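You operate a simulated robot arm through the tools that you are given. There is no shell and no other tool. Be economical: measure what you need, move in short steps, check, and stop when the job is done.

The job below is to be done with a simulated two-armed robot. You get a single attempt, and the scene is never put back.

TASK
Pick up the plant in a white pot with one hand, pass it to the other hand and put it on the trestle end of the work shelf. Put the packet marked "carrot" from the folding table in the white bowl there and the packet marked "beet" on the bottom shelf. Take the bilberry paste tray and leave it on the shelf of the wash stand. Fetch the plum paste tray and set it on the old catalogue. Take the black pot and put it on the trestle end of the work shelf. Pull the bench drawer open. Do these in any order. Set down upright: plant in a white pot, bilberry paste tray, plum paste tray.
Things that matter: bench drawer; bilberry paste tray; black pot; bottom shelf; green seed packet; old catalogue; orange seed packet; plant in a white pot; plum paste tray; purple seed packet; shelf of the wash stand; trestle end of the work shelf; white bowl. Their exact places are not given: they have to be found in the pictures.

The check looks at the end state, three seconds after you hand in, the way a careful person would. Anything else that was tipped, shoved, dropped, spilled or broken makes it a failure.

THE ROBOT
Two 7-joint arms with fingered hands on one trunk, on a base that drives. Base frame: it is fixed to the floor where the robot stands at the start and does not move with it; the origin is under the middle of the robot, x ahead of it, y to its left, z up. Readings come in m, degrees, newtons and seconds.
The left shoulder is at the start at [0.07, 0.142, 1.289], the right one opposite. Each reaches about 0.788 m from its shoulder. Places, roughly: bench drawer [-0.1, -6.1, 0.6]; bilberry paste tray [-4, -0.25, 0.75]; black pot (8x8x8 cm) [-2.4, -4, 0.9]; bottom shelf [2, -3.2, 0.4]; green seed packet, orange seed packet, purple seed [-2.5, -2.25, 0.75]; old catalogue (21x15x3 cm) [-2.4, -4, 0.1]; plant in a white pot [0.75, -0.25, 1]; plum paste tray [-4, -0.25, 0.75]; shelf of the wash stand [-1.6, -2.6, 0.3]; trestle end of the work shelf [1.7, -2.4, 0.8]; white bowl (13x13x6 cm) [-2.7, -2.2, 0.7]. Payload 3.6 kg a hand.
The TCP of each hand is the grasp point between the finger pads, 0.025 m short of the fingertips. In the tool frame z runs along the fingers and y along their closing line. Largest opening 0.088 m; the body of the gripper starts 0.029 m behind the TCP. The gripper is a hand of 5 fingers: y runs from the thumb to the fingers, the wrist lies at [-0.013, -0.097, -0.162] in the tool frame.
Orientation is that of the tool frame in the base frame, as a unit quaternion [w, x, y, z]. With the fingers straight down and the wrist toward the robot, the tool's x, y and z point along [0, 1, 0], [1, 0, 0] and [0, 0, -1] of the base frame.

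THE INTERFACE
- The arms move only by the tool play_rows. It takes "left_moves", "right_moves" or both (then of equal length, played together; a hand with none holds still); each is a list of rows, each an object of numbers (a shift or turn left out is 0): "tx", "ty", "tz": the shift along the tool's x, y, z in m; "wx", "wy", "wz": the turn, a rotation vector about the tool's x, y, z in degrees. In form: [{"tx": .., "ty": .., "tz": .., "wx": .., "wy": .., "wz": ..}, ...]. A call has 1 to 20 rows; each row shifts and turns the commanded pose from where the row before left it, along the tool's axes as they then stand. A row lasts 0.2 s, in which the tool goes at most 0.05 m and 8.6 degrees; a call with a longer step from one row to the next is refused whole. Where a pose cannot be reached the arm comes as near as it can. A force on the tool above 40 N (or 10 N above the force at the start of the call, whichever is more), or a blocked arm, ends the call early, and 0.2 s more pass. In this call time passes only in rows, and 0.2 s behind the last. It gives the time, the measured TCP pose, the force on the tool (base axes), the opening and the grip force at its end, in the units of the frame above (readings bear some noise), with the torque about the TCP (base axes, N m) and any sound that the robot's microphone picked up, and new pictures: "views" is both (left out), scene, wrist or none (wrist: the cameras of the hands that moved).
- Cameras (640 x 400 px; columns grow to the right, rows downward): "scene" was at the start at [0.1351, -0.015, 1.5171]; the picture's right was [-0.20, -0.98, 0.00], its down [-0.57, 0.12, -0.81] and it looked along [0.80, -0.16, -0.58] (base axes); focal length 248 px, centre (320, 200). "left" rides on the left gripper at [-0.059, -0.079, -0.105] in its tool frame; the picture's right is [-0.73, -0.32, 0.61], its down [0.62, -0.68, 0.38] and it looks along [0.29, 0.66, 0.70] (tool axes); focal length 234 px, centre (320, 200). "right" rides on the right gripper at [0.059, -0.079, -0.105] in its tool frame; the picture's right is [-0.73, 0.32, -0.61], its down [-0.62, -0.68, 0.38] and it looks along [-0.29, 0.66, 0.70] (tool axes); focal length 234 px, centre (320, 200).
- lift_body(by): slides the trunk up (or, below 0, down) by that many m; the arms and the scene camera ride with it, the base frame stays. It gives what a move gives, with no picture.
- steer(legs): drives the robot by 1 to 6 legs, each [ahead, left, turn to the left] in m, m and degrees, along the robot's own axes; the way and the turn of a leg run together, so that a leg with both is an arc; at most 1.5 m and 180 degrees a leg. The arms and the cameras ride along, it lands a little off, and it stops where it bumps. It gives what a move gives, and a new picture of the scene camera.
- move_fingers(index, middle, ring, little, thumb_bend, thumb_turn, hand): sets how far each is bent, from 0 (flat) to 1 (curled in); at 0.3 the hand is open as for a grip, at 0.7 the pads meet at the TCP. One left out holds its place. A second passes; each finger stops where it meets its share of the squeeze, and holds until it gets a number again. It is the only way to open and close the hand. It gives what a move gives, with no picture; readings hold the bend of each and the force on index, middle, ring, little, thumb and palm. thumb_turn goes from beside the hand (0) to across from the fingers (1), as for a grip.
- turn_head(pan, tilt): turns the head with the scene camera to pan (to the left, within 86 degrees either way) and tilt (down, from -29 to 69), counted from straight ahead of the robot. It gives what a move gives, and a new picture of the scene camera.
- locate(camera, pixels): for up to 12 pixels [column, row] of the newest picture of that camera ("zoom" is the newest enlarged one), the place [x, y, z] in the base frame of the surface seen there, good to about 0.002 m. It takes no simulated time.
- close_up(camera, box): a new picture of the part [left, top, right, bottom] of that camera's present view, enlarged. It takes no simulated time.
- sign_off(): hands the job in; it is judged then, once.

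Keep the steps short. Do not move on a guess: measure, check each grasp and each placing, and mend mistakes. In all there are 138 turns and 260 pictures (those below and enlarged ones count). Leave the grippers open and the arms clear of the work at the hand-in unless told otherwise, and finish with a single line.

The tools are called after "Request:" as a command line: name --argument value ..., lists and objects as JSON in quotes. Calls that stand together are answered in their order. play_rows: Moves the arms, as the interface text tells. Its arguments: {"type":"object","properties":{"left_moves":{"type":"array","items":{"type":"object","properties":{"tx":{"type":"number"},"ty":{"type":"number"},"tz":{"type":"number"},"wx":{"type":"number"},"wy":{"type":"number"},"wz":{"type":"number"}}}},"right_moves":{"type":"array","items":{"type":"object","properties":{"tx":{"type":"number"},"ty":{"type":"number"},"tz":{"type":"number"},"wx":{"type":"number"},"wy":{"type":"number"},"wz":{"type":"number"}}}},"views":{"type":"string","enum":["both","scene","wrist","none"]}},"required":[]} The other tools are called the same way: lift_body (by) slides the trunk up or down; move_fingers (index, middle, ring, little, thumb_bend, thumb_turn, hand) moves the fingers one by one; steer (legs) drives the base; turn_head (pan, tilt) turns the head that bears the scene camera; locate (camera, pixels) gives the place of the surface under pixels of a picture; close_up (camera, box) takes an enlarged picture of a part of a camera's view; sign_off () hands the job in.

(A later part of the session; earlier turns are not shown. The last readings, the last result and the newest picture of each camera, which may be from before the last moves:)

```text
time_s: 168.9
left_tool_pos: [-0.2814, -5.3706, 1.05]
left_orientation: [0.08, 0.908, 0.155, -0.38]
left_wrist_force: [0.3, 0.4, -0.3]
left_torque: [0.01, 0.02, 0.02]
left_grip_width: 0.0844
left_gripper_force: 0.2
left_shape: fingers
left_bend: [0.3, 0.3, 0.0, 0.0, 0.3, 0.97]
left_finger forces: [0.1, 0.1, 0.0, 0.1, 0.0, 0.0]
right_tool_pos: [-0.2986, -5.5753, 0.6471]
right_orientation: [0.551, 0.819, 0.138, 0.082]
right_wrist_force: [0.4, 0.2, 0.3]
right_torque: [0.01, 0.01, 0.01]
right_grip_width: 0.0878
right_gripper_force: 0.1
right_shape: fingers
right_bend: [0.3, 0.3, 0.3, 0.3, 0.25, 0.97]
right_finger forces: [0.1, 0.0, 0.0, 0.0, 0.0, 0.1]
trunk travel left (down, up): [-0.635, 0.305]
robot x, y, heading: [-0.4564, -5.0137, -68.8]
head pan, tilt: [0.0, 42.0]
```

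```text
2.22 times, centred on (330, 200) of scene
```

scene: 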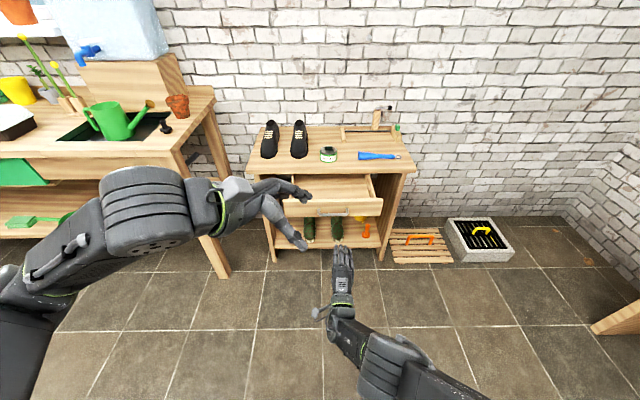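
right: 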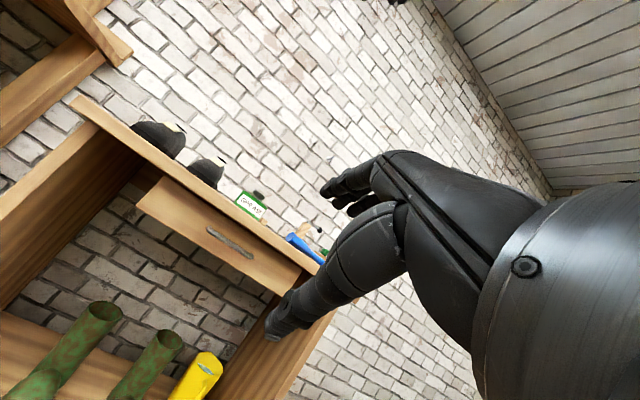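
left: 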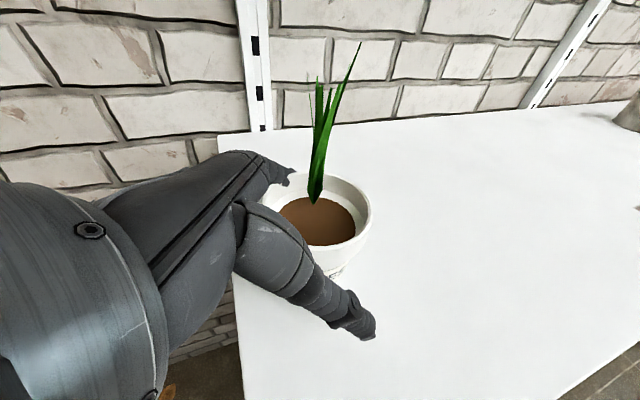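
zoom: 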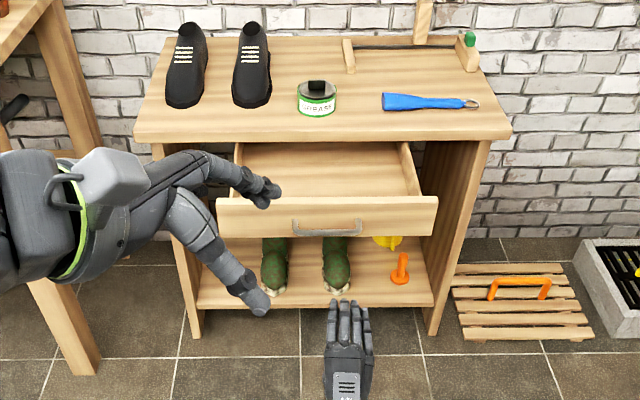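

The drawer is open and stays. Next are the paste trays in the first room. I'll fold both arms into the narrow travelling pose, then drive around toward the doorway.

Request:
play_rows --left_moves '[{"wy": -7.5, "ty": 0.022}, {"wy": -7.5, "ty": 0.022}, {"wy": -7.5, "ty": 0.022}, {"wy": -7.5, "ty": 0.022}, {"wy": -7.5, "ty": 0.022}, {"wy": -7.5, "ty": 0.022}, {"tz": 0.043}, {"tz": 0.043}, {"tz": 0.043}, {"tx": 0}, {"tx": 0}, {"tx": 0}, {"tx": 0}, {"tx": 0}, {"tx": 0}, {"tx": 0}, {"tx": 0}, {"tx": 0}, {"tx": 0}, {"tx": 0}]' --right_moves '[{"wx": 7.4}, {"wx": 7.4}, {"wx": 7.4}, {"wx": 7.4}, {"wx": 7.4}, {"wx": 7.4}, {"wx": 7.4}, {"wx": 7.4}, {"wx": 7.4}, {"wy": 7.75}, {"wy": 7.75}, {"wy": 7.75}, {"wy": 7.75}, {"wy": 7.75}, {"wy": 7.75}, {"wy": 7.75}, {"wy": 7.75}, {"tx": 0.018, "tz": 0.035}, {"tx": 0.018, "tz": 0.035}, {"tx": 0.016, "tz": 0.035}]' --views "none"

Request:
steer --legs '[[0, -0.4, 0], [-0.6, 0, 0], [0, 0, -101.6], [0, 0, -101.6], [1.3, -0.13, 0]]'

Request:
turn_head --pan 0 --tilt 30

```text
time_s: 173.1
left_tool_pos: [-0.3558, -5.5372, 1.0548]
left_orientation: [-0.133, -0.694, -0.113, 0.699]
left_wrist_force: [-0.5, -0.5, -0.1]
left_torque: [-0.04, 0.02, 0.01]
left_grip_width: 0.0845
left_gripper_force: 0.1
left_shape: fingers
left_bend: [0.3, 0.3, 0.0, 0.0, 0.3, 0.97]
left_finger forces: [0.0, 0.0, 0.0, 0.0, 0.1, 0.1]
right_tool_pos: [-0.187, -5.5367, 0.6403]
right_orientation: [-0.074, 0.85, 0.141, 0.502]
right_wrist_force: [-0.4, -0.7, 0.0]
right_torque: [0.01, -0.02, -0.01]
right_grip_width: 0.088
right_gripper_force: 0.0
right_shape: fingers
right_bend: [0.3, 0.3, 0.3, 0.3, 0.25, 0.98]
right_finger forces: [0.1, 0.0, 0.1, 0.0, 0.0, 0.1]
right hand out of reach, approached as far as the arm can: row 1
trunk travel left (down, up): [-0.635, 0.305]
robot x, y, heading: [-0.4538, -5.0093, -69.3]
head pan, tilt: [0.0, 42.0]
```

```text
time_s: 193.4
left_tool_pos: [-0.7334, -2.7689, 1.0554]
left_orientation: [0.711, 0.035, 0.702, -0.016]
left_wrist_force: [-0.2, 0.0, -0.6]
left_torque: [-0.02, 0.02, -0.02]
left_grip_width: 0.0846
left_gripper_force: 0.2
left_shape: fingers
left_bend: [0.3, 0.3, 0.0, 0.0, 0.3, 0.97]
left_finger forces: [0.0, 0.0, 0.0, 0.0, 0.0, 0.0]
right_tool_pos: [-0.8872, -2.7021, 0.6416]
right_orientation: [-0.506, 0.04, 0.861, 0.033]
right_wrist_force: [-0.3, 0.3, 0.1]
right_torque: [0.02, 0.01, -0.02]
right_grip_width: 0.0879
right_gripper_force: 0.1
right_shape: fingers
right_bend: [0.3, 0.3, 0.3, 0.3, 0.25, 0.98]
right_finger forces: [0.0, 0.1, 0.1, 0.0, 0.0, 0.1]
trunk travel left (down, up): [-0.635, 0.305]
robot x, y, heading: [-0.8555, -3.2952, 86.9]
head pan, tilt: [0.0, 42.0]
```

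scene: 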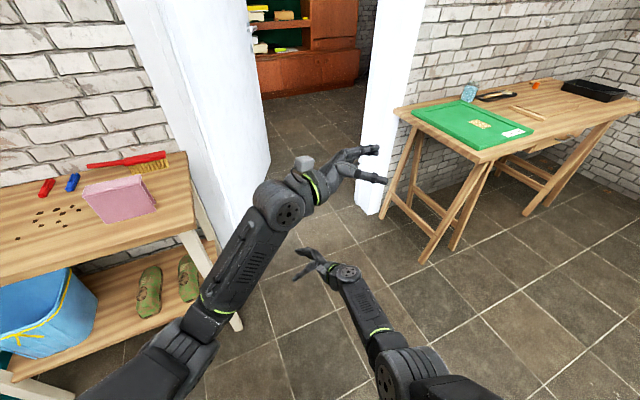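

```text
time_s: 194.1
left_tool_pos: [-0.7348, -2.7696, 1.0563]
left_orientation: [0.711, 0.035, 0.702, -0.016]
left_wrist_force: [-0.4, 0.2, -0.8]
left_torque: [-0.01, -0.02, 0.02]
left_grip_width: 0.0847
left_gripper_force: 0.0
left_shape: fingers
left_bend: [0.3, 0.3, 0.0, 0.0, 0.3, 0.97]
left_finger forces: [0.1, 0.0, 0.1, 0.0, 0.1, 0.0]
right_tool_pos: [-0.8869, -2.7009, 0.6417]
right_orientation: [-0.506, 0.04, 0.861, 0.032]
right_wrist_force: [1.0, 0.4, 0.0]
right_torque: [0.02, 0.0, -0.02]
right_grip_width: 0.0881
right_gripper_force: 0.0
right_shape: fingers
right_bend: [0.3, 0.3, 0.3, 0.3, 0.25, 0.98]
right_finger forces: [0.0, 0.0, 0.0, 0.0, 0.0, 0.0]
trunk travel left (down, up): [-0.635, 0.305]
robot x, y, heading: [-0.8566, -3.2905, 87.2]
head pan, tilt: [0.0, 30.0]
```

scene: 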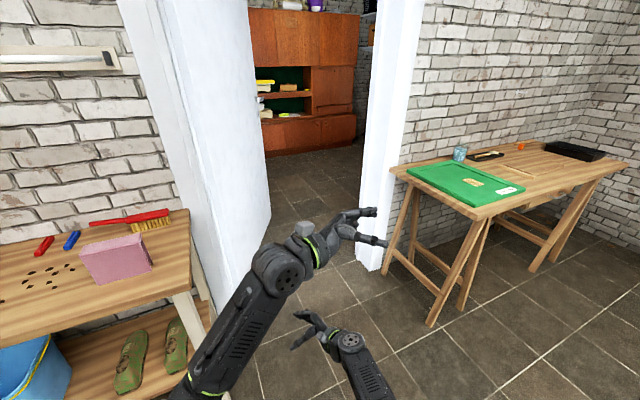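

The wash stand's lower shelf is at left (bucket, slippers). I'll make a slight heading fix to pass jamb and door handle, then go through.

Request:
steer --legs '[[0, 0, 1.3], [1.2, 0, 0], [1.0, 0, 0]]'

```text
time_s: 205.3
left_tool_pos: [-0.7252, -0.5795, 1.0545]
left_orientation: [0.711, 0.016, 0.703, 0.003]
left_wrist_force: [0.0, -0.2, 0.3]
left_torque: [-0.02, 0.03, 0.0]
left_grip_width: 0.0847
left_gripper_force: 0.0
left_shape: fingers
left_bend: [0.3, 0.3, 0.0, 0.0, 0.3, 0.97]
left_finger forces: [0.1, 0.1, 0.0, 0.0, 0.0, 0.0]
right_tool_pos: [-0.8831, -0.5193, 0.6409]
right_orientation: [-0.507, 0.017, 0.861, 0.019]
right_wrist_force: [-0.4, 0.5, -0.3]
right_torque: [-0.01, 0.02, -0.02]
right_grip_width: 0.0882
right_gripper_force: 0.1
right_shape: fingers
right_bend: [0.3, 0.3, 0.3, 0.3, 0.25, 0.98]
right_finger forces: [0.1, 0.0, 0.1, 0.0, 0.0, 0.0]
trunk travel left (down, up): [-0.635, 0.305]
robot x, y, heading: [-0.8227, -1.1031, 90.0]
head pan, tilt: [0.0, 30.0]
```

scene: 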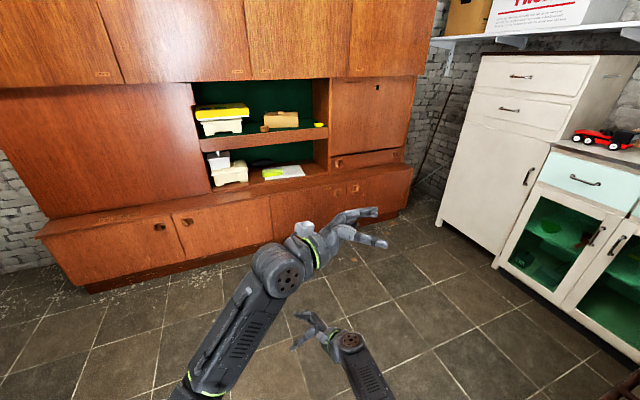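

Through the doorway. I'll go ahead a little, turn left to face the far tables, and look.

Request:
steer --legs '[[0.45, 0, 0], [0, 0, 90], [1.2, 0, 0]]'

Request:
turn_head --pan 0 --tilt 25

```text
time_s: 217.6
left_tool_pos: [-2.5582, -0.5595, 1.0548]
left_orientation: [0.5, -0.487, 0.506, 0.507]
left_wrist_force: [-0.2, -0.6, 0.4]
left_torque: [-0.02, 0.01, 0.04]
left_grip_width: 0.0847
left_gripper_force: 0.1
left_shape: fingers
left_bend: [0.3, 0.3, 0.0, 0.0, 0.3, 0.97]
left_finger forces: [0.0, 0.0, 0.0, 0.0, 0.0, 0.1]
right_tool_pos: [-2.6181, -0.7154, 0.6415]
right_orientation: [-0.371, -0.599, 0.62, -0.346]
right_wrist_force: [0.1, 0.5, -0.5]
right_torque: [0.0, 0.01, 0.0]
right_grip_width: 0.0882
right_gripper_force: 0.1
right_shape: fingers
right_bend: [0.3, 0.3, 0.3, 0.3, 0.25, 0.98]
right_finger forces: [0.0, 0.0, 0.0, 0.0, 0.0, 0.1]
trunk travel left (down, up): [-0.635, 0.305]
robot x, y, heading: [-2.0331, -0.6508, -179.8]
head pan, tilt: [0.0, 30.0]
```

scene: 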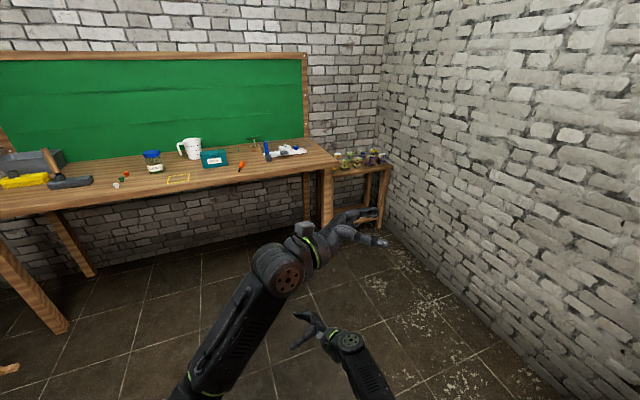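

```text
time_s: 218.2
left_tool_pos: [-2.5585, -0.5588, 1.0549]
left_orientation: [0.5, -0.487, 0.507, 0.506]
left_wrist_force: [0.6, 0.2, 0.4]
left_torque: [-0.01, -0.02, -0.01]
left_grip_width: 0.0848
left_gripper_force: 0.0
left_shape: fingers
left_bend: [0.3, 0.3, 0.0, 0.0, 0.3, 0.97]
left_finger forces: [0.1, 0.1, 0.0, 0.1, 0.1, 0.1]
right_tool_pos: [-2.6171, -0.7156, 0.6414]
right_orientation: [-0.371, -0.599, 0.619, -0.347]
right_wrist_force: [-0.6, -1.0, -0.4]
right_torque: [-0.02, -0.01, -0.02]
right_grip_width: 0.088
right_gripper_force: 0.0
right_shape: fingers
right_bend: [0.3, 0.3, 0.3, 0.3, 0.25, 0.98]
right_finger forces: [0.0, 0.1, 0.0, 0.0, 0.0, 0.1]
trunk travel left (down, up): [-0.635, 0.305]
robot x, y, heading: [-2.0298, -0.6537, -179.8]
head pan, tilt: [0.0, 25.0]
```

scene: 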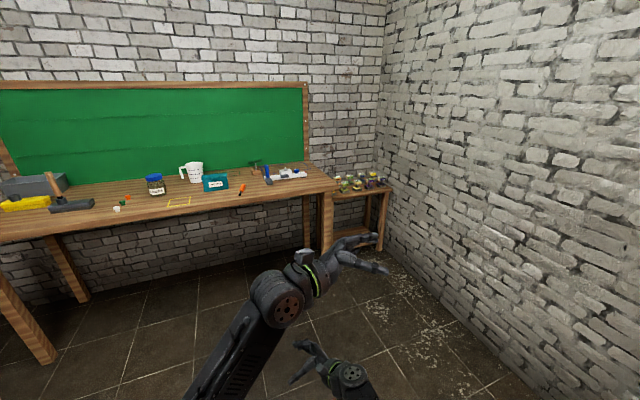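

Request:
close_up --camera "scene" --box '[310, 150, 410, 215]'

Request:
locate --camera "zoom" --pixels '[[220, 210], [260, 225], [300, 220], [380, 210], [440, 205], [290, 290], [520, 260], [150, 270], [345, 200], [410, 220], [420, 170], [150, 220]]'

```text
6.15 times, centred on (360, 182) of scene
```

zoom: 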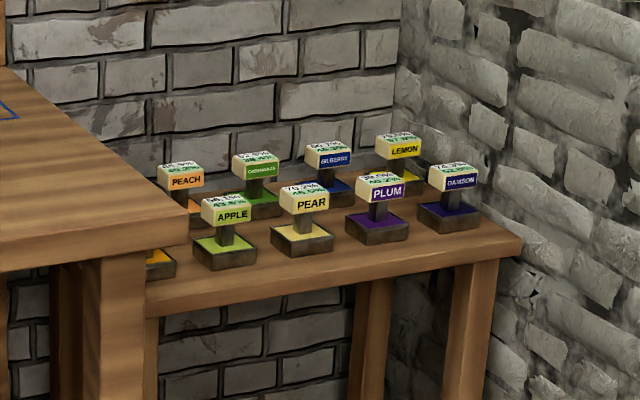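

```text
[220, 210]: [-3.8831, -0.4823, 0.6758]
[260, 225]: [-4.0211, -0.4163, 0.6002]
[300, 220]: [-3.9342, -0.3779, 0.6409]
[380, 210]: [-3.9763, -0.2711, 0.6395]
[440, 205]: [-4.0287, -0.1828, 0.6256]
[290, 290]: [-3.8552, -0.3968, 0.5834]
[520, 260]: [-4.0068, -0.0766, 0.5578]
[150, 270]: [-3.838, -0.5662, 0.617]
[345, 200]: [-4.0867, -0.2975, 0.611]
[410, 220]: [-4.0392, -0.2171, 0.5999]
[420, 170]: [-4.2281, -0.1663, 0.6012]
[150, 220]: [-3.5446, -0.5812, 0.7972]
```

The trays are marked: PLUM (front row, purple) and BILBERRY (back row, blue), on a small table at z 0.60. I'll enlarge more and measure the walls and big table for clearance.

Request:
close_up --camera "scene" --box '[345, 165, 395, 197]'

Request:
locate --camera "scene" --pixels '[[338, 188], [390, 230], [430, 230], [480, 300], [560, 300], [330, 210], [385, 190], [345, 195], [520, 385], [320, 250], [620, 200]]'

```text
12.50 times, centred on (370, 181) of scene
```

zoom: 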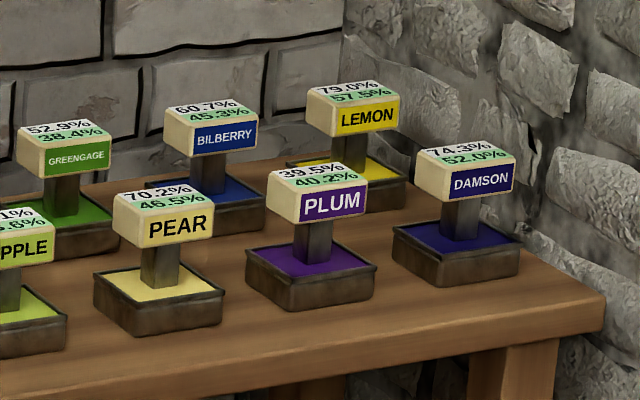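

```text
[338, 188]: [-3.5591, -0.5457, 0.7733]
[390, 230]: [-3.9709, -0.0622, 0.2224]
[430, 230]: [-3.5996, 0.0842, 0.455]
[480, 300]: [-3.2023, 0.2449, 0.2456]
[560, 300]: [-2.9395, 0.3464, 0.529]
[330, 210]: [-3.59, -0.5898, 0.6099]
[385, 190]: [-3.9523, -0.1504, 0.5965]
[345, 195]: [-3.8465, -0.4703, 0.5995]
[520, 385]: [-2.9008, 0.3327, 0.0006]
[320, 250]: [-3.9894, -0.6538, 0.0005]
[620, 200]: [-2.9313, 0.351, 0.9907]
```

Labels are clear. The corner is tight: wall on the right, big table on the left. The plan is to face it at heading -158.4°, with the right hand taking bilberry and the left taking plum. First I'll put both hands fingers-down, forward and high.

Request:
play_rows --left_moves '[{"tz": -0.04}, {"tz": -0.04}, {"tz": -0.04}, {"tz": -0.04}, {"tz": -0.04}, {"wy": 8.2}, {"wy": 8.2}, {"wy": 8.2}, {"wy": 8.2}, {"wy": 8.2}, {"wy": 8.2}, {"wy": 8.2}, {"wy": 8.2}, {"wy": 8.2}, {"wy": 8.2}, {"wy": 8.2}, {"tx": 0}, {"tx": 0}, {"tx": 0}, {"tx": 0}]' --right_moves '[{"tx": -0.02, "tz": -0.035}, {"tx": -0.02, "tz": -0.035}, {"tx": -0.02, "tz": -0.035}, {"tx": -0.02, "tz": -0.035}, {"tx": -0.02, "tz": -0.035}, {"wy": -7.75}, {"wy": -7.75}, {"wy": -7.75}, {"wy": -7.75}, {"wy": -7.75}, {"wy": -7.75}, {"wy": -7.75}, {"wy": -7.75}, {"tz": -0.045, "ty": 0.01}, {"tz": -0.045, "ty": 0.01}, {"tz": -0.045, "ty": 0.01}, {"tz": -0.045, "ty": 0.01}, {"tz": -0.045, "ty": 0.01}, {"tz": -0.045, "ty": 0.01}, {"tz": -0.045, "ty": 0.01}]' --views "none"

Request:
move_fingers --hand "left" --index 0.3 --middle 0.3 --ring 0.0 --little 0.0 --thumb_bend 0.3

Request:
move_fingers --hand "right" --index 0.3 --middle 0.3 --ring 0.0 --little 0.0 --thumb_bend 0.3

Request:
steer --legs '[[0, 0, 21.4], [0.3, -0.6, 0], [0.3, -0.3, 0]]'

Request:
turn_head --pan -5 --tilt 35

```text
time_s: 222.4
left_tool_pos: [-2.5612, -0.7592, 1.0528]
left_orientation: [-0.008, -0.702, 0.712, 0.014]
left_wrist_force: [0.3, -0.3, 0.0]
left_torque: [-0.01, -0.03, -0.01]
left_grip_width: 0.0847
left_gripper_force: 0.2
left_shape: fingers
left_bend: [0.3, 0.3, 0.0, 0.0, 0.3, 0.97]
left_finger forces: [0.0, 0.1, 0.0, 0.0, 0.1, 0.0]
right_tool_pos: [-2.7191, -0.5145, 0.9205]
right_orientation: [0.002, -0.691, 0.723, 0.012]
right_wrist_force: [0.3, -0.3, -0.8]
right_torque: [0.02, 0.0, 0.01]
right_grip_width: 0.0879
right_gripper_force: 0.0
right_shape: fingers
right_bend: [0.3, 0.3, 0.3, 0.3, 0.25, 0.98]
right_finger forces: [0.1, 0.0, 0.1, 0.0, 0.0, 0.0]
right hand out of reach, approached as far as the arm can: row 18, 19, 20
trunk travel left (down, up): [-0.635, 0.305]
robot x, y, heading: [-2.0305, -0.6521, -179.5]
head pan, tilt: [0.0, 25.0]
```

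```text
time_s: 223.4
left_tool_pos: [-2.561, -0.759, 1.0521]
left_orientation: [-0.007, -0.703, 0.711, 0.013]
left_wrist_force: [-0.3, -0.4, 0.3]
left_torque: [-0.02, 0.02, -0.04]
left_grip_width: 0.0846
left_gripper_force: 0.0
left_shape: fingers
left_bend: [0.3, 0.3, 0.0, 0.0, 0.3, 0.97]
left_finger forces: [0.0, 0.0, 0.1, 0.0, 0.1, 0.0]
right_tool_pos: [-2.7201, -0.5138, 0.92]
right_orientation: [0.001, -0.69, 0.724, 0.013]
right_wrist_force: [-0.6, 0.1, 0.2]
right_torque: [-0.01, 0.02, 0.02]
right_grip_width: 0.0881
right_gripper_force: 0.2
right_shape: fingers
right_bend: [0.3, 0.3, 0.3, 0.3, 0.25, 0.98]
right_finger forces: [0.0, 0.0, 0.1, 0.0, 0.1, 0.0]
trunk travel left (down, up): [-0.635, 0.305]
robot x, y, heading: [-2.0309, -0.6505, -179.9]
head pan, tilt: [0.0, 25.0]
```

```text
time_s: 224.4
left_tool_pos: [-2.5608, -0.7591, 1.0524]
left_orientation: [-0.007, -0.702, 0.712, 0.013]
left_wrist_force: [-0.8, 0.2, 0.5]
left_torque: [0.03, 0.02, 0.02]
left_grip_width: 0.0846
left_gripper_force: 0.1
left_shape: fingers
left_bend: [0.3, 0.3, 0.0, 0.0, 0.3, 0.97]
left_finger forces: [0.0, 0.1, 0.0, 0.0, 0.0, 0.0]
right_tool_pos: [-2.7192, -0.5144, 0.9192]
right_orientation: [0.002, -0.69, 0.723, 0.013]
right_wrist_force: [0.4, -0.1, 0.3]
right_torque: [0.01, 0.0, -0.01]
right_grip_width: 0.0851
right_gripper_force: 0.1
right_shape: fingers
right_bend: [0.3, 0.3, 0.0, 0.0, 0.3, 0.98]
right_finger forces: [0.1, 0.0, 0.1, 0.1, 0.0, 0.0]
trunk travel left (down, up): [-0.635, 0.305]
robot x, y, heading: [-2.0321, -0.6497, -179.9]
head pan, tilt: [0.0, 25.0]
```

```text
time_s: 231.5
left_tool_pos: [-3.38, -0.328, 1.0517]
left_orientation: [0.01, 0.823, -0.568, -0.012]
left_wrist_force: [0.6, -0.1, 0.0]
left_torque: [-0.03, -0.01, 0.01]
left_grip_width: 0.0846
left_gripper_force: 0.1
left_shape: fingers
left_bend: [0.3, 0.3, 0.0, 0.0, 0.3, 0.97]
left_finger forces: [0.0, 0.0, 0.0, 0.0, 0.0, 0.0]
right_tool_pos: [-3.6169, -0.1586, 0.919]
right_orientation: [0.001, 0.814, -0.581, -0.014]
right_wrist_force: [-0.5, -0.1, 0.1]
right_torque: [0.0, -0.02, 0.0]
right_grip_width: 0.0851
right_gripper_force: 0.0
right_shape: fingers
right_bend: [0.3, 0.3, 0.0, 0.0, 0.3, 0.98]
right_finger forces: [0.0, 0.1, 0.1, 0.1, 0.0, 0.0]
trunk travel left (down, up): [-0.635, 0.305]
robot x, y, heading: [-2.9232, -0.0366, -158.3]
head pan, tilt: [0.0, 25.0]
```

scene: 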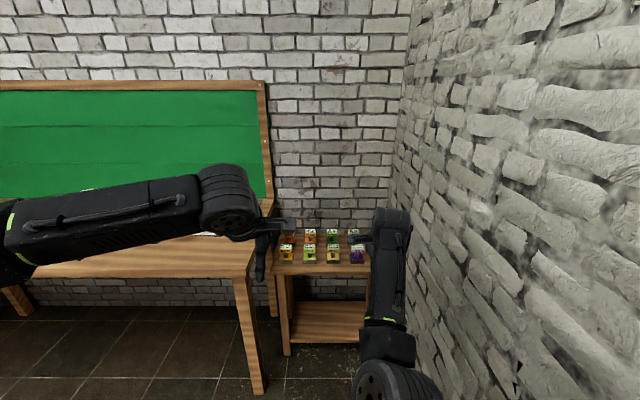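

```text
time_s: 232.2
left_tool_pos: [-3.3805, -0.3277, 1.0527]
left_orientation: [0.008, 0.823, -0.568, -0.011]
left_wrist_force: [-0.6, 0.9, -0.6]
left_torque: [0.01, 0.01, -0.04]
left_grip_width: 0.0847
left_gripper_force: 0.0
left_shape: fingers
left_bend: [0.3, 0.3, 0.0, 0.0, 0.3, 0.97]
left_finger forces: [0.1, 0.1, 0.0, 0.0, 0.0, 0.1]
right_tool_pos: [-3.6179, -0.158, 0.9189]
right_orientation: [0.001, 0.814, -0.581, -0.015]
right_wrist_force: [0.4, 0.6, 0.3]
right_torque: [-0.01, 0.0, -0.03]
right_grip_width: 0.0852
right_gripper_force: 0.0
right_shape: fingers
right_bend: [0.3, 0.3, 0.0, 0.0, 0.3, 0.98]
right_finger forces: [0.1, 0.0, 0.1, 0.0, 0.0, 0.1]
trunk travel left (down, up): [-0.635, 0.305]
robot x, y, heading: [-2.9287, -0.0338, -157.9]
head pan, tilt: [-5.0, 35.0]
```

scene: 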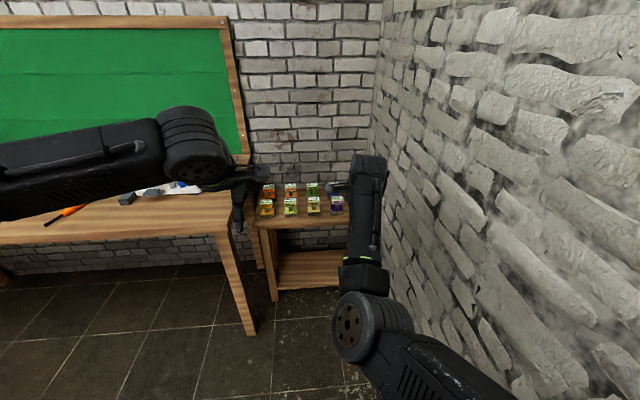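

Staged. I'll enlarge the trays and measure them from here.

Request:
close_up --camera "scene" --box '[245, 165, 365, 240]'

Request:
close_up --camera "right" --box '[0, 0, 640, 400]'

```text
5.33 times, centred on (305, 202) of scene
```

zoom: 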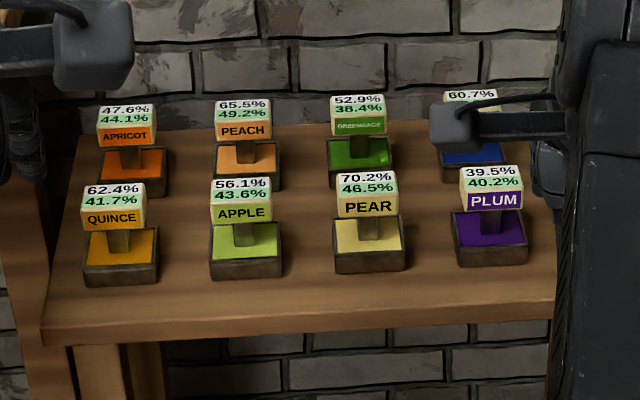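

```text
1.00 times, centred on (320, 200) of right (not enlarged: the box is as wide or as high as the picture)
```

zoom: 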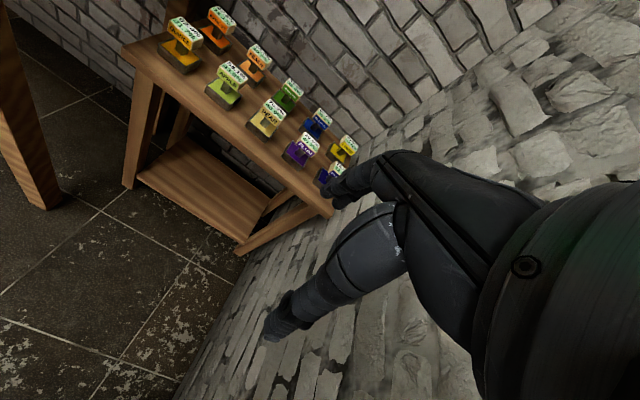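

Request:
locate --camera "right" --pixels '[[303, 140], [297, 146], [311, 143], [322, 115], [315, 118], [327, 121], [300, 152], [318, 128], [338, 168], [350, 143]]'

Request:
locate --camera "scene" --pixels '[[333, 196], [341, 195], [337, 200], [337, 203], [337, 207], [337, 213], [333, 182], [329, 184], [333, 194], [331, 199], [313, 199], [300, 222]]'

Request:
close_up --camera "right" --box '[240, 80, 400, 210]'

```text
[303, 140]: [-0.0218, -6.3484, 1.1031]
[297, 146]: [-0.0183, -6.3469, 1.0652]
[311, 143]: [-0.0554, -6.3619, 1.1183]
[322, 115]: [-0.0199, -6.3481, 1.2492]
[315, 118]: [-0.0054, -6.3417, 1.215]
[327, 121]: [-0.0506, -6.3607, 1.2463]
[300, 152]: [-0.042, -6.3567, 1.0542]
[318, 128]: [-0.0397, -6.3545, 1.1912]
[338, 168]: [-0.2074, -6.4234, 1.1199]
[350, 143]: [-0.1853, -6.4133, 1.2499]
```

```text
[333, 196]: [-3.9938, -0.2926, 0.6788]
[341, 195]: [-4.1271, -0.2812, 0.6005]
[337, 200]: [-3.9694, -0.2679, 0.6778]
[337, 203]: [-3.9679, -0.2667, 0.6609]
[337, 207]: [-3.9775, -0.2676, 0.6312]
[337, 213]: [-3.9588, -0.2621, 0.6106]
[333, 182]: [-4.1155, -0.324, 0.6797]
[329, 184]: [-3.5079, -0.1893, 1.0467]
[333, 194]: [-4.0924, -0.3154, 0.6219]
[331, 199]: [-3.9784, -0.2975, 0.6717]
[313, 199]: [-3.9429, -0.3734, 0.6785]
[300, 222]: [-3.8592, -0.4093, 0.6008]
```

```text
3.08 times, centred on (320, 145) of right
```

zoom: 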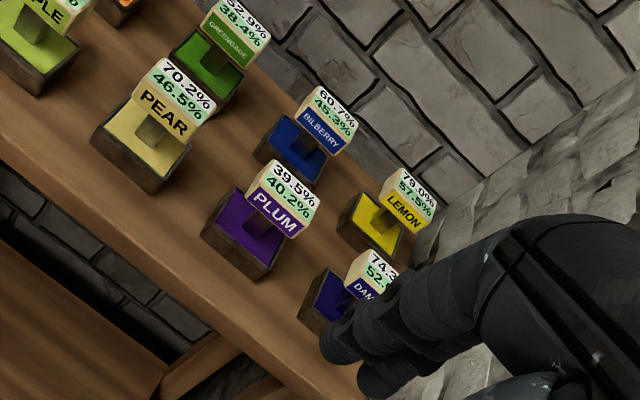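

Request:
locate --camera "zoom" --pixels '[[275, 164], [315, 199], [260, 180], [298, 212], [285, 190], [318, 90], [354, 122], [302, 108], [340, 135], [328, 110], [250, 275], [204, 232]]'

```text
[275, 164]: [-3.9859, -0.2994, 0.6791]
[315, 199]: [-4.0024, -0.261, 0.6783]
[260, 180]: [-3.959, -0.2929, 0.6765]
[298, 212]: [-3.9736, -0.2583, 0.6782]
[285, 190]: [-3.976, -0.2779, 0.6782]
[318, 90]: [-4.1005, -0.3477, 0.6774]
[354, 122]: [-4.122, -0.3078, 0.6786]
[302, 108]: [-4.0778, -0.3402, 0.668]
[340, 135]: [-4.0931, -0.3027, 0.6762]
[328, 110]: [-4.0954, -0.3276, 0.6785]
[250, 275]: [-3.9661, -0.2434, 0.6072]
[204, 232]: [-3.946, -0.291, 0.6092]
```

Plum's label block is centred at (-3.980,-0.278) and bilberry's at (-4.098,-0.325), tops at z 0.679, 4×3 cm. I'll lower the trunk 0.1 and drive in 0.47 m.

Request:
lift_body --by -0.1

Request:
steer --legs '[[0.47, 0, -0.4]]'

Request:
close_up --camera "right" --box '[80, 60, 480, 340]'

```text
time_s: 233.6
left_tool_pos: [-3.3799, -0.3271, 0.9529]
left_orientation: [0.009, 0.823, -0.568, -0.011]
left_wrist_force: [-0.2, 0.5, 0.1]
left_torque: [-0.01, 0.01, -0.02]
left_grip_width: 0.0848
left_gripper_force: 0.0
left_shape: fingers
left_bend: [0.3, 0.3, 0.0, 0.0, 0.3, 0.97]
left_finger forces: [0.1, 0.0, 0.1, 0.0, 0.0, 0.0]
right_tool_pos: [-3.6157, -0.1576, 0.8205]
right_orientation: [0.001, 0.813, -0.582, -0.014]
right_wrist_force: [0.0, 0.9, -0.4]
right_torque: [0.0, 0.0, -0.03]
right_grip_width: 0.085
right_gripper_force: 0.1
right_shape: fingers
right_bend: [0.3, 0.3, 0.0, 0.0, 0.3, 0.98]
right_finger forces: [0.0, 0.0, 0.1, 0.0, 0.1, 0.1]
trunk travel left (down, up): [-0.535, 0.405]
robot x, y, heading: [-2.9286, -0.0341, -158.0]
head pan, tilt: [-5.0, 35.0]
```

```text
time_s: 236.4
left_tool_pos: [-3.8137, -0.5015, 0.9511]
left_orientation: [0.008, 0.824, -0.567, -0.011]
left_wrist_force: [-0.2, 0.1, 0.0]
left_torque: [-0.01, -0.04, 0.03]
left_grip_width: 0.0846
left_gripper_force: 0.3
left_shape: fingers
left_bend: [0.3, 0.3, 0.0, 0.0, 0.3, 0.97]
left_finger forces: [0.0, 0.0, 0.1, 0.1, 0.0, 0.1]
right_tool_pos: [-4.0492, -0.3308, 0.819]
right_orientation: [0.001, 0.813, -0.582, -0.014]
right_wrist_force: [-0.3, -0.5, -0.9]
right_torque: [0.04, 0.0, 0.0]
right_grip_width: 0.0851
right_gripper_force: 0.0
right_shape: fingers
right_bend: [0.3, 0.3, 0.0, 0.0, 0.3, 0.98]
right_finger forces: [0.1, 0.0, 0.1, 0.0, 0.1, 0.1]
trunk travel left (down, up): [-0.535, 0.405]
robot x, y, heading: [-3.3612, -0.2027, -158.1]
head pan, tilt: [-5.0, 35.0]
```

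scene: 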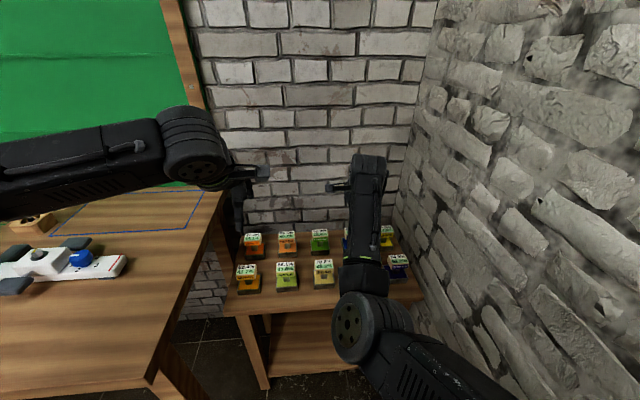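

```text
1.43 times, centred on (280, 200) of right
```

zoom: 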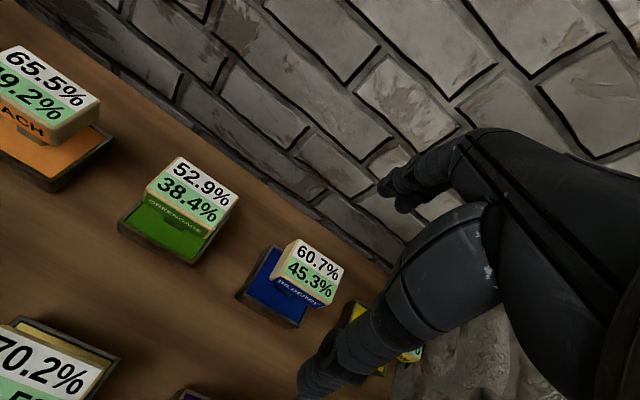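

Right hand is nearly above bilberry. I'll drive 3 cm more for reach, align, and descend most of the way.

Request:
steer --legs '[[0.03, 0, 0]]'

Request:
play_rows --right_moves '[{"tx": -0.0165, "ty": 0.014}, {"tz": 0.04}, {"tz": 0.04}]' --views "none"

Request:
close_up --camera "right" --box '[140, 100, 460, 340]'

```text
time_s: 237.2
left_tool_pos: [-3.8399, -0.5121, 0.952]
left_orientation: [0.007, 0.823, -0.568, -0.011]
left_wrist_force: [0.5, -0.1, 0.9]
left_torque: [0.0, 0.01, -0.02]
left_grip_width: 0.0844
left_gripper_force: 0.1
left_shape: fingers
left_bend: [0.3, 0.3, 0.0, 0.0, 0.3, 0.97]
left_finger forces: [0.1, 0.0, 0.1, 0.0, 0.0, 0.0]
right_tool_pos: [-4.0782, -0.3411, 0.8189]
right_orientation: [0.0, 0.813, -0.582, -0.014]
right_wrist_force: [-0.3, 0.0, -0.2]
right_torque: [0.0, -0.01, -0.01]
right_grip_width: 0.0848
right_gripper_force: 0.1
right_shape: fingers
right_bend: [0.3, 0.3, 0.0, 0.0, 0.3, 0.98]
right_finger forces: [0.0, 0.1, 0.1, 0.0, 0.0, 0.0]
trunk travel left (down, up): [-0.535, 0.405]
robot x, y, heading: [-3.3863, -0.2181, -158.4]
head pan, tilt: [-5.0, 35.0]
```

scene: 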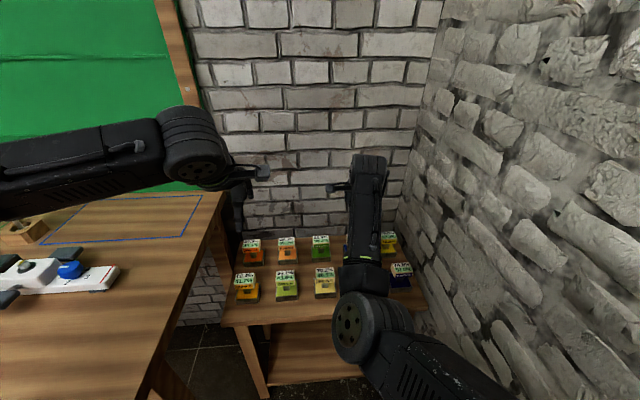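

```text
time_s: 238.0
left_tool_pos: [-3.8394, -0.5118, 0.9527]
left_orientation: [0.009, 0.823, -0.568, -0.011]
left_wrist_force: [0.0, 0.0, 0.1]
left_torque: [-0.02, -0.01, 0.0]
left_grip_width: 0.0845
left_gripper_force: 0.0
left_shape: fingers
left_bend: [0.3, 0.3, 0.0, 0.0, 0.3, 0.97]
left_finger forces: [0.1, 0.0, 0.0, 0.0, 0.0, 0.1]
right_tool_pos: [-4.0992, -0.3272, 0.738]
right_orientation: [0.002, 0.814, -0.581, -0.014]
right_wrist_force: [-0.5, 0.1, 1.2]
right_torque: [0.03, -0.01, -0.04]
right_grip_width: 0.0852
right_gripper_force: 0.0
right_shape: fingers
right_bend: [0.3, 0.3, 0.0, 0.0, 0.3, 0.98]
right_finger forces: [0.0, 0.0, 0.0, 0.1, 0.0, 0.0]
trunk travel left (down, up): [-0.535, 0.405]
robot x, y, heading: [-3.3904, -0.2148, -158.0]
head pan, tilt: [-5.0, 35.0]
```

```text
1.67 times, centred on (300, 220) of right
```

zoom: 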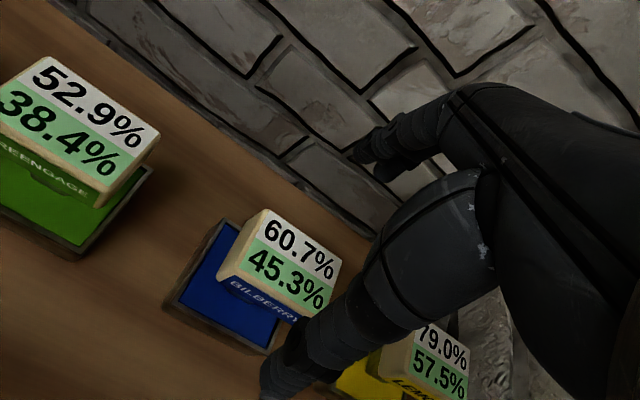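

Request:
locate --camera "zoom" --pixels '[[265, 213], [338, 264], [247, 245], [318, 306], [290, 260], [282, 375], [370, 150], [420, 380]]'

```text
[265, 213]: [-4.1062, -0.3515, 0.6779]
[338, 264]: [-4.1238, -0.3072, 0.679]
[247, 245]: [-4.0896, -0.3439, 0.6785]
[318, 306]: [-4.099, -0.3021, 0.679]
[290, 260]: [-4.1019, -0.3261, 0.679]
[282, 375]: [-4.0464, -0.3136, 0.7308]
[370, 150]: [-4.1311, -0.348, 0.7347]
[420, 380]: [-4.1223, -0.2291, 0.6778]
```

The thumb and index straddle the bilberry block. Descending 7 cm and closing thumb, index and middle.

Request:
play_rows --right_moves '[{"tz": 0.03}, {"tz": 0.025}, {"tz": 0.015}]' --views "none"

Request:
move_fingers --hand "right" --index 0.72 --middle 0.72 --thumb_bend 0.72

Request:
play_rows --right_moves '[{"tz": -0.02}, {"tz": -0.03}, {"tz": -0.03}]' --views "none"

Request:
close_up --camera "right" --box '[140, 100, 460, 340]'

```text
time_s: 238.8
left_tool_pos: [-3.8386, -0.5121, 0.9538]
left_orientation: [0.009, 0.823, -0.567, -0.011]
left_wrist_force: [-0.2, -0.1, -0.2]
left_torque: [0.01, -0.01, 0.0]
left_grip_width: 0.0849
left_gripper_force: 0.0
left_shape: fingers
left_bend: [0.3, 0.3, 0.0, 0.0, 0.3, 0.97]
left_finger forces: [0.0, 0.0, 0.0, 0.0, 0.1, 0.0]
right_tool_pos: [-4.1004, -0.3271, 0.6692]
right_orientation: [0.0, 0.813, -0.582, -0.014]
right_wrist_force: [-0.4, -0.2, 0.1]
right_torque: [0.02, 0.02, 0.01]
right_grip_width: 0.085
right_gripper_force: 0.0
right_shape: fingers
right_bend: [0.3, 0.3, 0.0, 0.0, 0.3, 0.98]
right_finger forces: [0.0, 0.0, 0.0, 0.1, 0.0, 0.1]
trunk travel left (down, up): [-0.535, 0.405]
robot x, y, heading: [-3.3875, -0.2175, -158.0]
head pan, tilt: [-5.0, 35.0]
```

```text
time_s: 239.8
left_tool_pos: [-3.8392, -0.5124, 0.9524]
left_orientation: [0.008, 0.823, -0.568, -0.011]
left_wrist_force: [-0.2, -1.1, -0.6]
left_torque: [0.0, 0.01, 0.03]
left_grip_width: 0.0847
left_gripper_force: 0.0
left_shape: fingers
left_bend: [0.3, 0.3, 0.0, 0.0, 0.3, 0.97]
left_finger forces: [0.0, 0.0, 0.0, 0.1, 0.0, 0.0]
right_tool_pos: [-4.1011, -0.3273, 0.6687]
right_orientation: [0.002, 0.813, -0.582, -0.014]
right_wrist_force: [-0.1, 0.9, 0.2]
right_torque: [-0.02, -0.01, 0.01]
right_grip_width: 0.0246
right_gripper_force: 14.0
right_shape: fingers
right_bend: [0.59, 0.65, 0.0, 0.0, 0.58, 0.96]
right_finger forces: [8.9, 4.9, 0.0, 0.1, 14.4, 0.0]
trunk travel left (down, up): [-0.535, 0.405]
robot x, y, heading: [-3.3906, -0.2193, -158.1]
head pan, tilt: [-5.0, 35.0]
```

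```text
time_s: 240.6
left_tool_pos: [-3.8403, -0.5112, 0.9524]
left_orientation: [0.009, 0.823, -0.568, -0.012]
left_wrist_force: [-0.7, -0.1, 0.1]
left_torque: [-0.01, 0.0, 0.03]
left_grip_width: 0.0844
left_gripper_force: 0.0
left_shape: fingers
left_bend: [0.3, 0.3, 0.0, 0.0, 0.3, 0.97]
left_finger forces: [0.0, 0.0, 0.0, 0.0, 0.1, 0.1]
right_tool_pos: [-4.0973, -0.3291, 0.7502]
right_orientation: [0.001, 0.813, -0.582, -0.014]
right_wrist_force: [0.3, 0.1, -1.7]
right_torque: [-0.03, 0.01, 0.01]
right_grip_width: 0.0245
right_gripper_force: 14.5
right_shape: fingers
right_bend: [0.59, 0.65, 0.0, 0.0, 0.58, 0.96]
right_finger forces: [8.7, 4.9, 0.0, 0.0, 14.2, 0.0]
trunk travel left (down, up): [-0.535, 0.405]
robot x, y, heading: [-3.3877, -0.216, -158.2]
head pan, tilt: [-5.0, 35.0]
```

```text
1.67 times, centred on (300, 220) of right
```

zoom: 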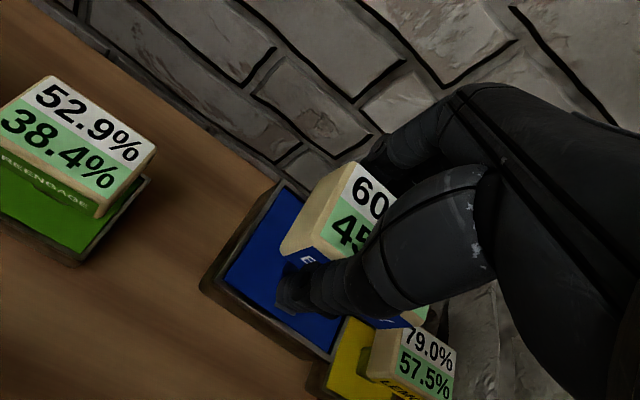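

Bilberry is held (14 N) and lifted cleanly. I'll raise it clear and bring the left hand over the plum tray.

Request:
play_rows --right_moves '[{"tz": -0.045}, {"tz": -0.045}, {"tz": -0.045}, {"tz": -0.045}, {"tx": 0}, {"tx": 0}, {"tx": 0}, {"tx": 0}, {"tx": 0}, {"tx": 0}, {"tx": 0}, {"tx": 0}, {"tx": 0}]' --left_moves '[{"tx": 0}, {"tx": 0}, {"tx": 0}, {"tx": -0.039, "ty": 0.006}, {"tx": -0.039, "ty": 0.006}, {"tx": -0.039, "ty": 0.006}, {"tx": -0.039, "ty": 0.006}, {"tx": -0.039, "ty": 0.006}, {"tx": -0.039, "ty": 0.007}, {"tx": -0.039, "ty": 0.007}, {"tz": 0.045}, {"tz": 0.045}, {"tz": 0.045}]' --views "none"

Request:
close_up --camera "left" --box '[140, 60, 540, 360]'

```text
time_s: 242.5
left_tool_pos: [-3.9414, -0.3419, 0.9536]
left_orientation: [0.011, 0.826, -0.563, -0.008]
left_wrist_force: [0.4, 0.1, 0.5]
left_torque: [0.0, 0.03, 0.04]
left_grip_width: 0.0846
left_gripper_force: 0.1
left_shape: fingers
left_bend: [0.3, 0.3, 0.0, 0.0, 0.3, 0.97]
left_finger forces: [0.0, 0.0, 0.1, 0.0, 0.1, 0.0]
right_tool_pos: [-4.1181, -0.3269, 0.923]
right_orientation: [0.0, 0.81, -0.586, -0.011]
right_wrist_force: [-0.1, -0.5, -1.6]
right_torque: [-0.01, -0.01, 0.03]
right_grip_width: 0.0239
right_gripper_force: 13.5
right_shape: fingers
right_bend: [0.59, 0.65, 0.0, 0.0, 0.58, 0.96]
right_finger forces: [8.6, 5.2, 0.0, 0.1, 13.9, 0.1]
right hand out of reach, approached as far as the arm can: row 3, 4
trunk travel left (down, up): [-0.535, 0.405]
robot x, y, heading: [-3.387, -0.2193, -158.1]
head pan, tilt: [-5.0, 35.0]
stopped in row 9 (left hand): the force on the tool passed its limit at 83 N (the readings are from after the stop); the commanded pose is now the measured one
```

```text
1.33 times, centred on (340, 210) of left
```

zoom: 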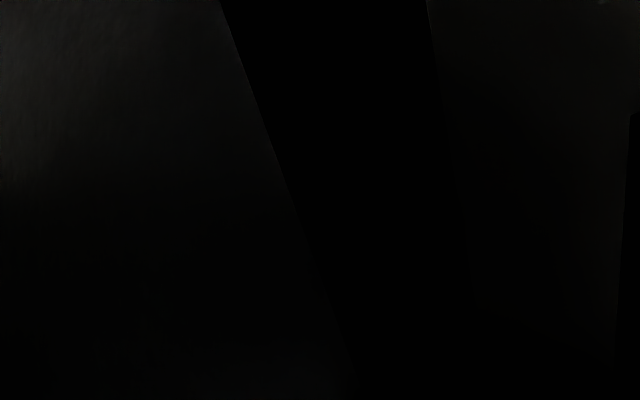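

The left hand bumped the right forearm because they were at the same height. I'll back the left hand off, check the bilberry tray, then pass lower.

Request:
play_rows --left_moves '[{"tx": 0.03}, {"tx": 0.04}, {"tx": 0.04}, {"tx": 0.04}]' --views "scene"

Request:
close_up --camera "right" --box '[0, 0, 639, 399]'

```text
time_s: 243.5
left_tool_pos: [-3.8871, -0.4847, 0.9559]
left_orientation: [0.01, 0.825, -0.565, -0.01]
left_wrist_force: [1.3, -0.1, 0.5]
left_torque: [0.02, 0.02, -0.01]
left_grip_width: 0.0847
left_gripper_force: 0.0
left_shape: fingers
left_bend: [0.3, 0.3, 0.0, 0.0, 0.3, 0.97]
left_finger forces: [0.0, 0.1, 0.0, 0.0, 0.0, 0.0]
right_tool_pos: [-4.1158, -0.3292, 0.9247]
right_orientation: [0.001, 0.81, -0.586, -0.013]
right_wrist_force: [-0.2, -0.4, -1.8]
right_torque: [0.03, 0.01, 0.01]
right_grip_width: 0.0242
right_gripper_force: 13.9
right_shape: fingers
right_bend: [0.59, 0.65, 0.0, 0.0, 0.58, 0.96]
right_finger forces: [8.7, 5.2, 0.1, 0.0, 13.9, 0.0]
trunk travel left (down, up): [-0.535, 0.405]
robot x, y, heading: [-3.3868, -0.2185, -158.2]
head pan, tilt: [-5.0, 35.0]
```

scene: 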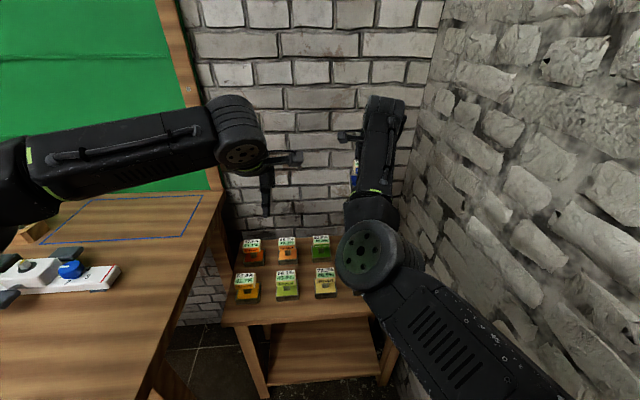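

```text
1.00 times, centred on (320, 200) of right (not enlarged: the box is as wide or as high as the picture)
```

zoom: 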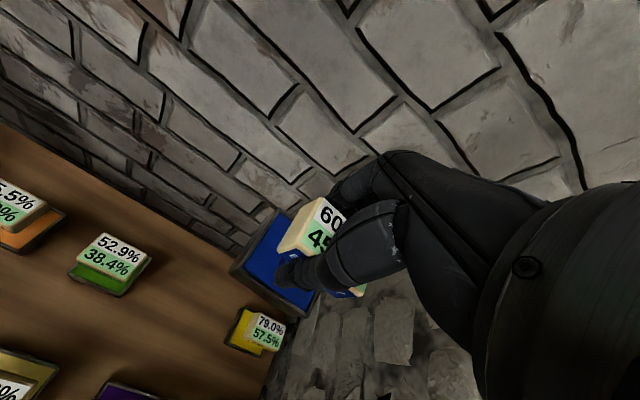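

Request:
locate --camera "scene" --pixels '[[370, 255], [345, 260], [365, 225], [360, 205], [400, 300], [375, 130], [240, 130], [255, 105]]'

```text
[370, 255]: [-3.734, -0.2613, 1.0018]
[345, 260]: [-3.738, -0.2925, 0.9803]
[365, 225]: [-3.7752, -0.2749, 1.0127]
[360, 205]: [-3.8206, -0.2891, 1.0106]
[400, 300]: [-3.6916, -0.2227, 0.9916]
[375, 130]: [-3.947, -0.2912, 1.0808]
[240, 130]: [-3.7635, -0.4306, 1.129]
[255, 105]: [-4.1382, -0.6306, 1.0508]
```

The bilberry tray is safe. To make room, I'll raise the trunk 0.1 (lifting the right forearm), drop the left hand low, then slide it under to the plum tray.

Request:
lift_body --by 0.1

Request:
play_rows --left_moves '[{"tz": 0.044}, {"tz": 0.044}, {"tz": 0.044}, {"tz": 0.044}, {"tz": 0.044}, {"tz": 0.044}, {"tz": 0.044}, {"tx": -0.038}, {"tx": -0.038}, {"tx": -0.038}, {"tx": -0.038}, {"tx": -0.038}, {"tx": -0.036}]' --views "none"

Request:
close_up --camera "left" --box '[160, 60, 560, 360]'

```text
time_s: 244.8
left_tool_pos: [-3.8893, -0.4829, 1.0557]
left_orientation: [0.009, 0.826, -0.564, -0.009]
left_wrist_force: [0.0, -0.4, -0.4]
left_torque: [-0.01, 0.0, -0.03]
left_grip_width: 0.0846
left_gripper_force: 0.0
left_shape: fingers
left_bend: [0.3, 0.3, 0.0, 0.0, 0.3, 0.97]
left_finger forces: [0.0, 0.1, 0.0, 0.1, 0.1, 0.1]
right_tool_pos: [-4.116, -0.3268, 1.0238]
right_orientation: [0.001, 0.81, -0.587, -0.013]
right_wrist_force: [0.8, -0.3, -1.5]
right_torque: [-0.02, 0.01, -0.01]
right_grip_width: 0.024
right_gripper_force: 13.7
right_shape: fingers
right_bend: [0.59, 0.65, 0.0, 0.0, 0.58, 0.96]
right_finger forces: [8.7, 5.2, 0.0, 0.0, 13.8, 0.0]
trunk travel left (down, up): [-0.635, 0.305]
robot x, y, heading: [-3.3901, -0.2192, -158.4]
head pan, tilt: [-5.0, 35.0]
```

```text
time_s: 247.8
left_tool_pos: [-3.9797, -0.3303, 0.7258]
left_orientation: [0.028, 0.841, -0.54, 0.016]
left_wrist_force: [1.0, -0.1, 0.4]
left_torque: [0.0, -0.02, 0.04]
left_grip_width: 0.0846
left_gripper_force: 0.1
left_shape: fingers
left_bend: [0.3, 0.3, 0.0, 0.0, 0.3, 0.97]
left_finger forces: [0.0, 0.1, 0.0, 0.1, 0.0, 0.1]
right_tool_pos: [-4.1159, -0.3275, 1.0229]
right_orientation: [0.002, 0.81, -0.587, -0.012]
right_wrist_force: [0.0, 0.8, -0.9]
right_torque: [-0.01, 0.01, 0.0]
right_grip_width: 0.024
right_gripper_force: 13.6
right_shape: fingers
right_bend: [0.59, 0.65, 0.0, 0.0, 0.58, 0.96]
right_finger forces: [8.7, 5.2, 0.0, 0.1, 13.7, 0.0]
trunk travel left (down, up): [-0.635, 0.305]
robot x, y, heading: [-3.3889, -0.2208, -158.3]
head pan, tilt: [-5.0, 35.0]
stopped in row 13 (left hand): the arm was blocked; the commanded pose is now the measured one
```

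```text
1.33 times, centred on (360, 210) of left
```

zoom: 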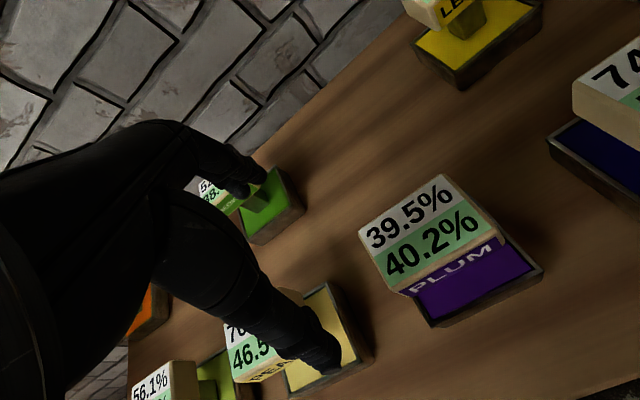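

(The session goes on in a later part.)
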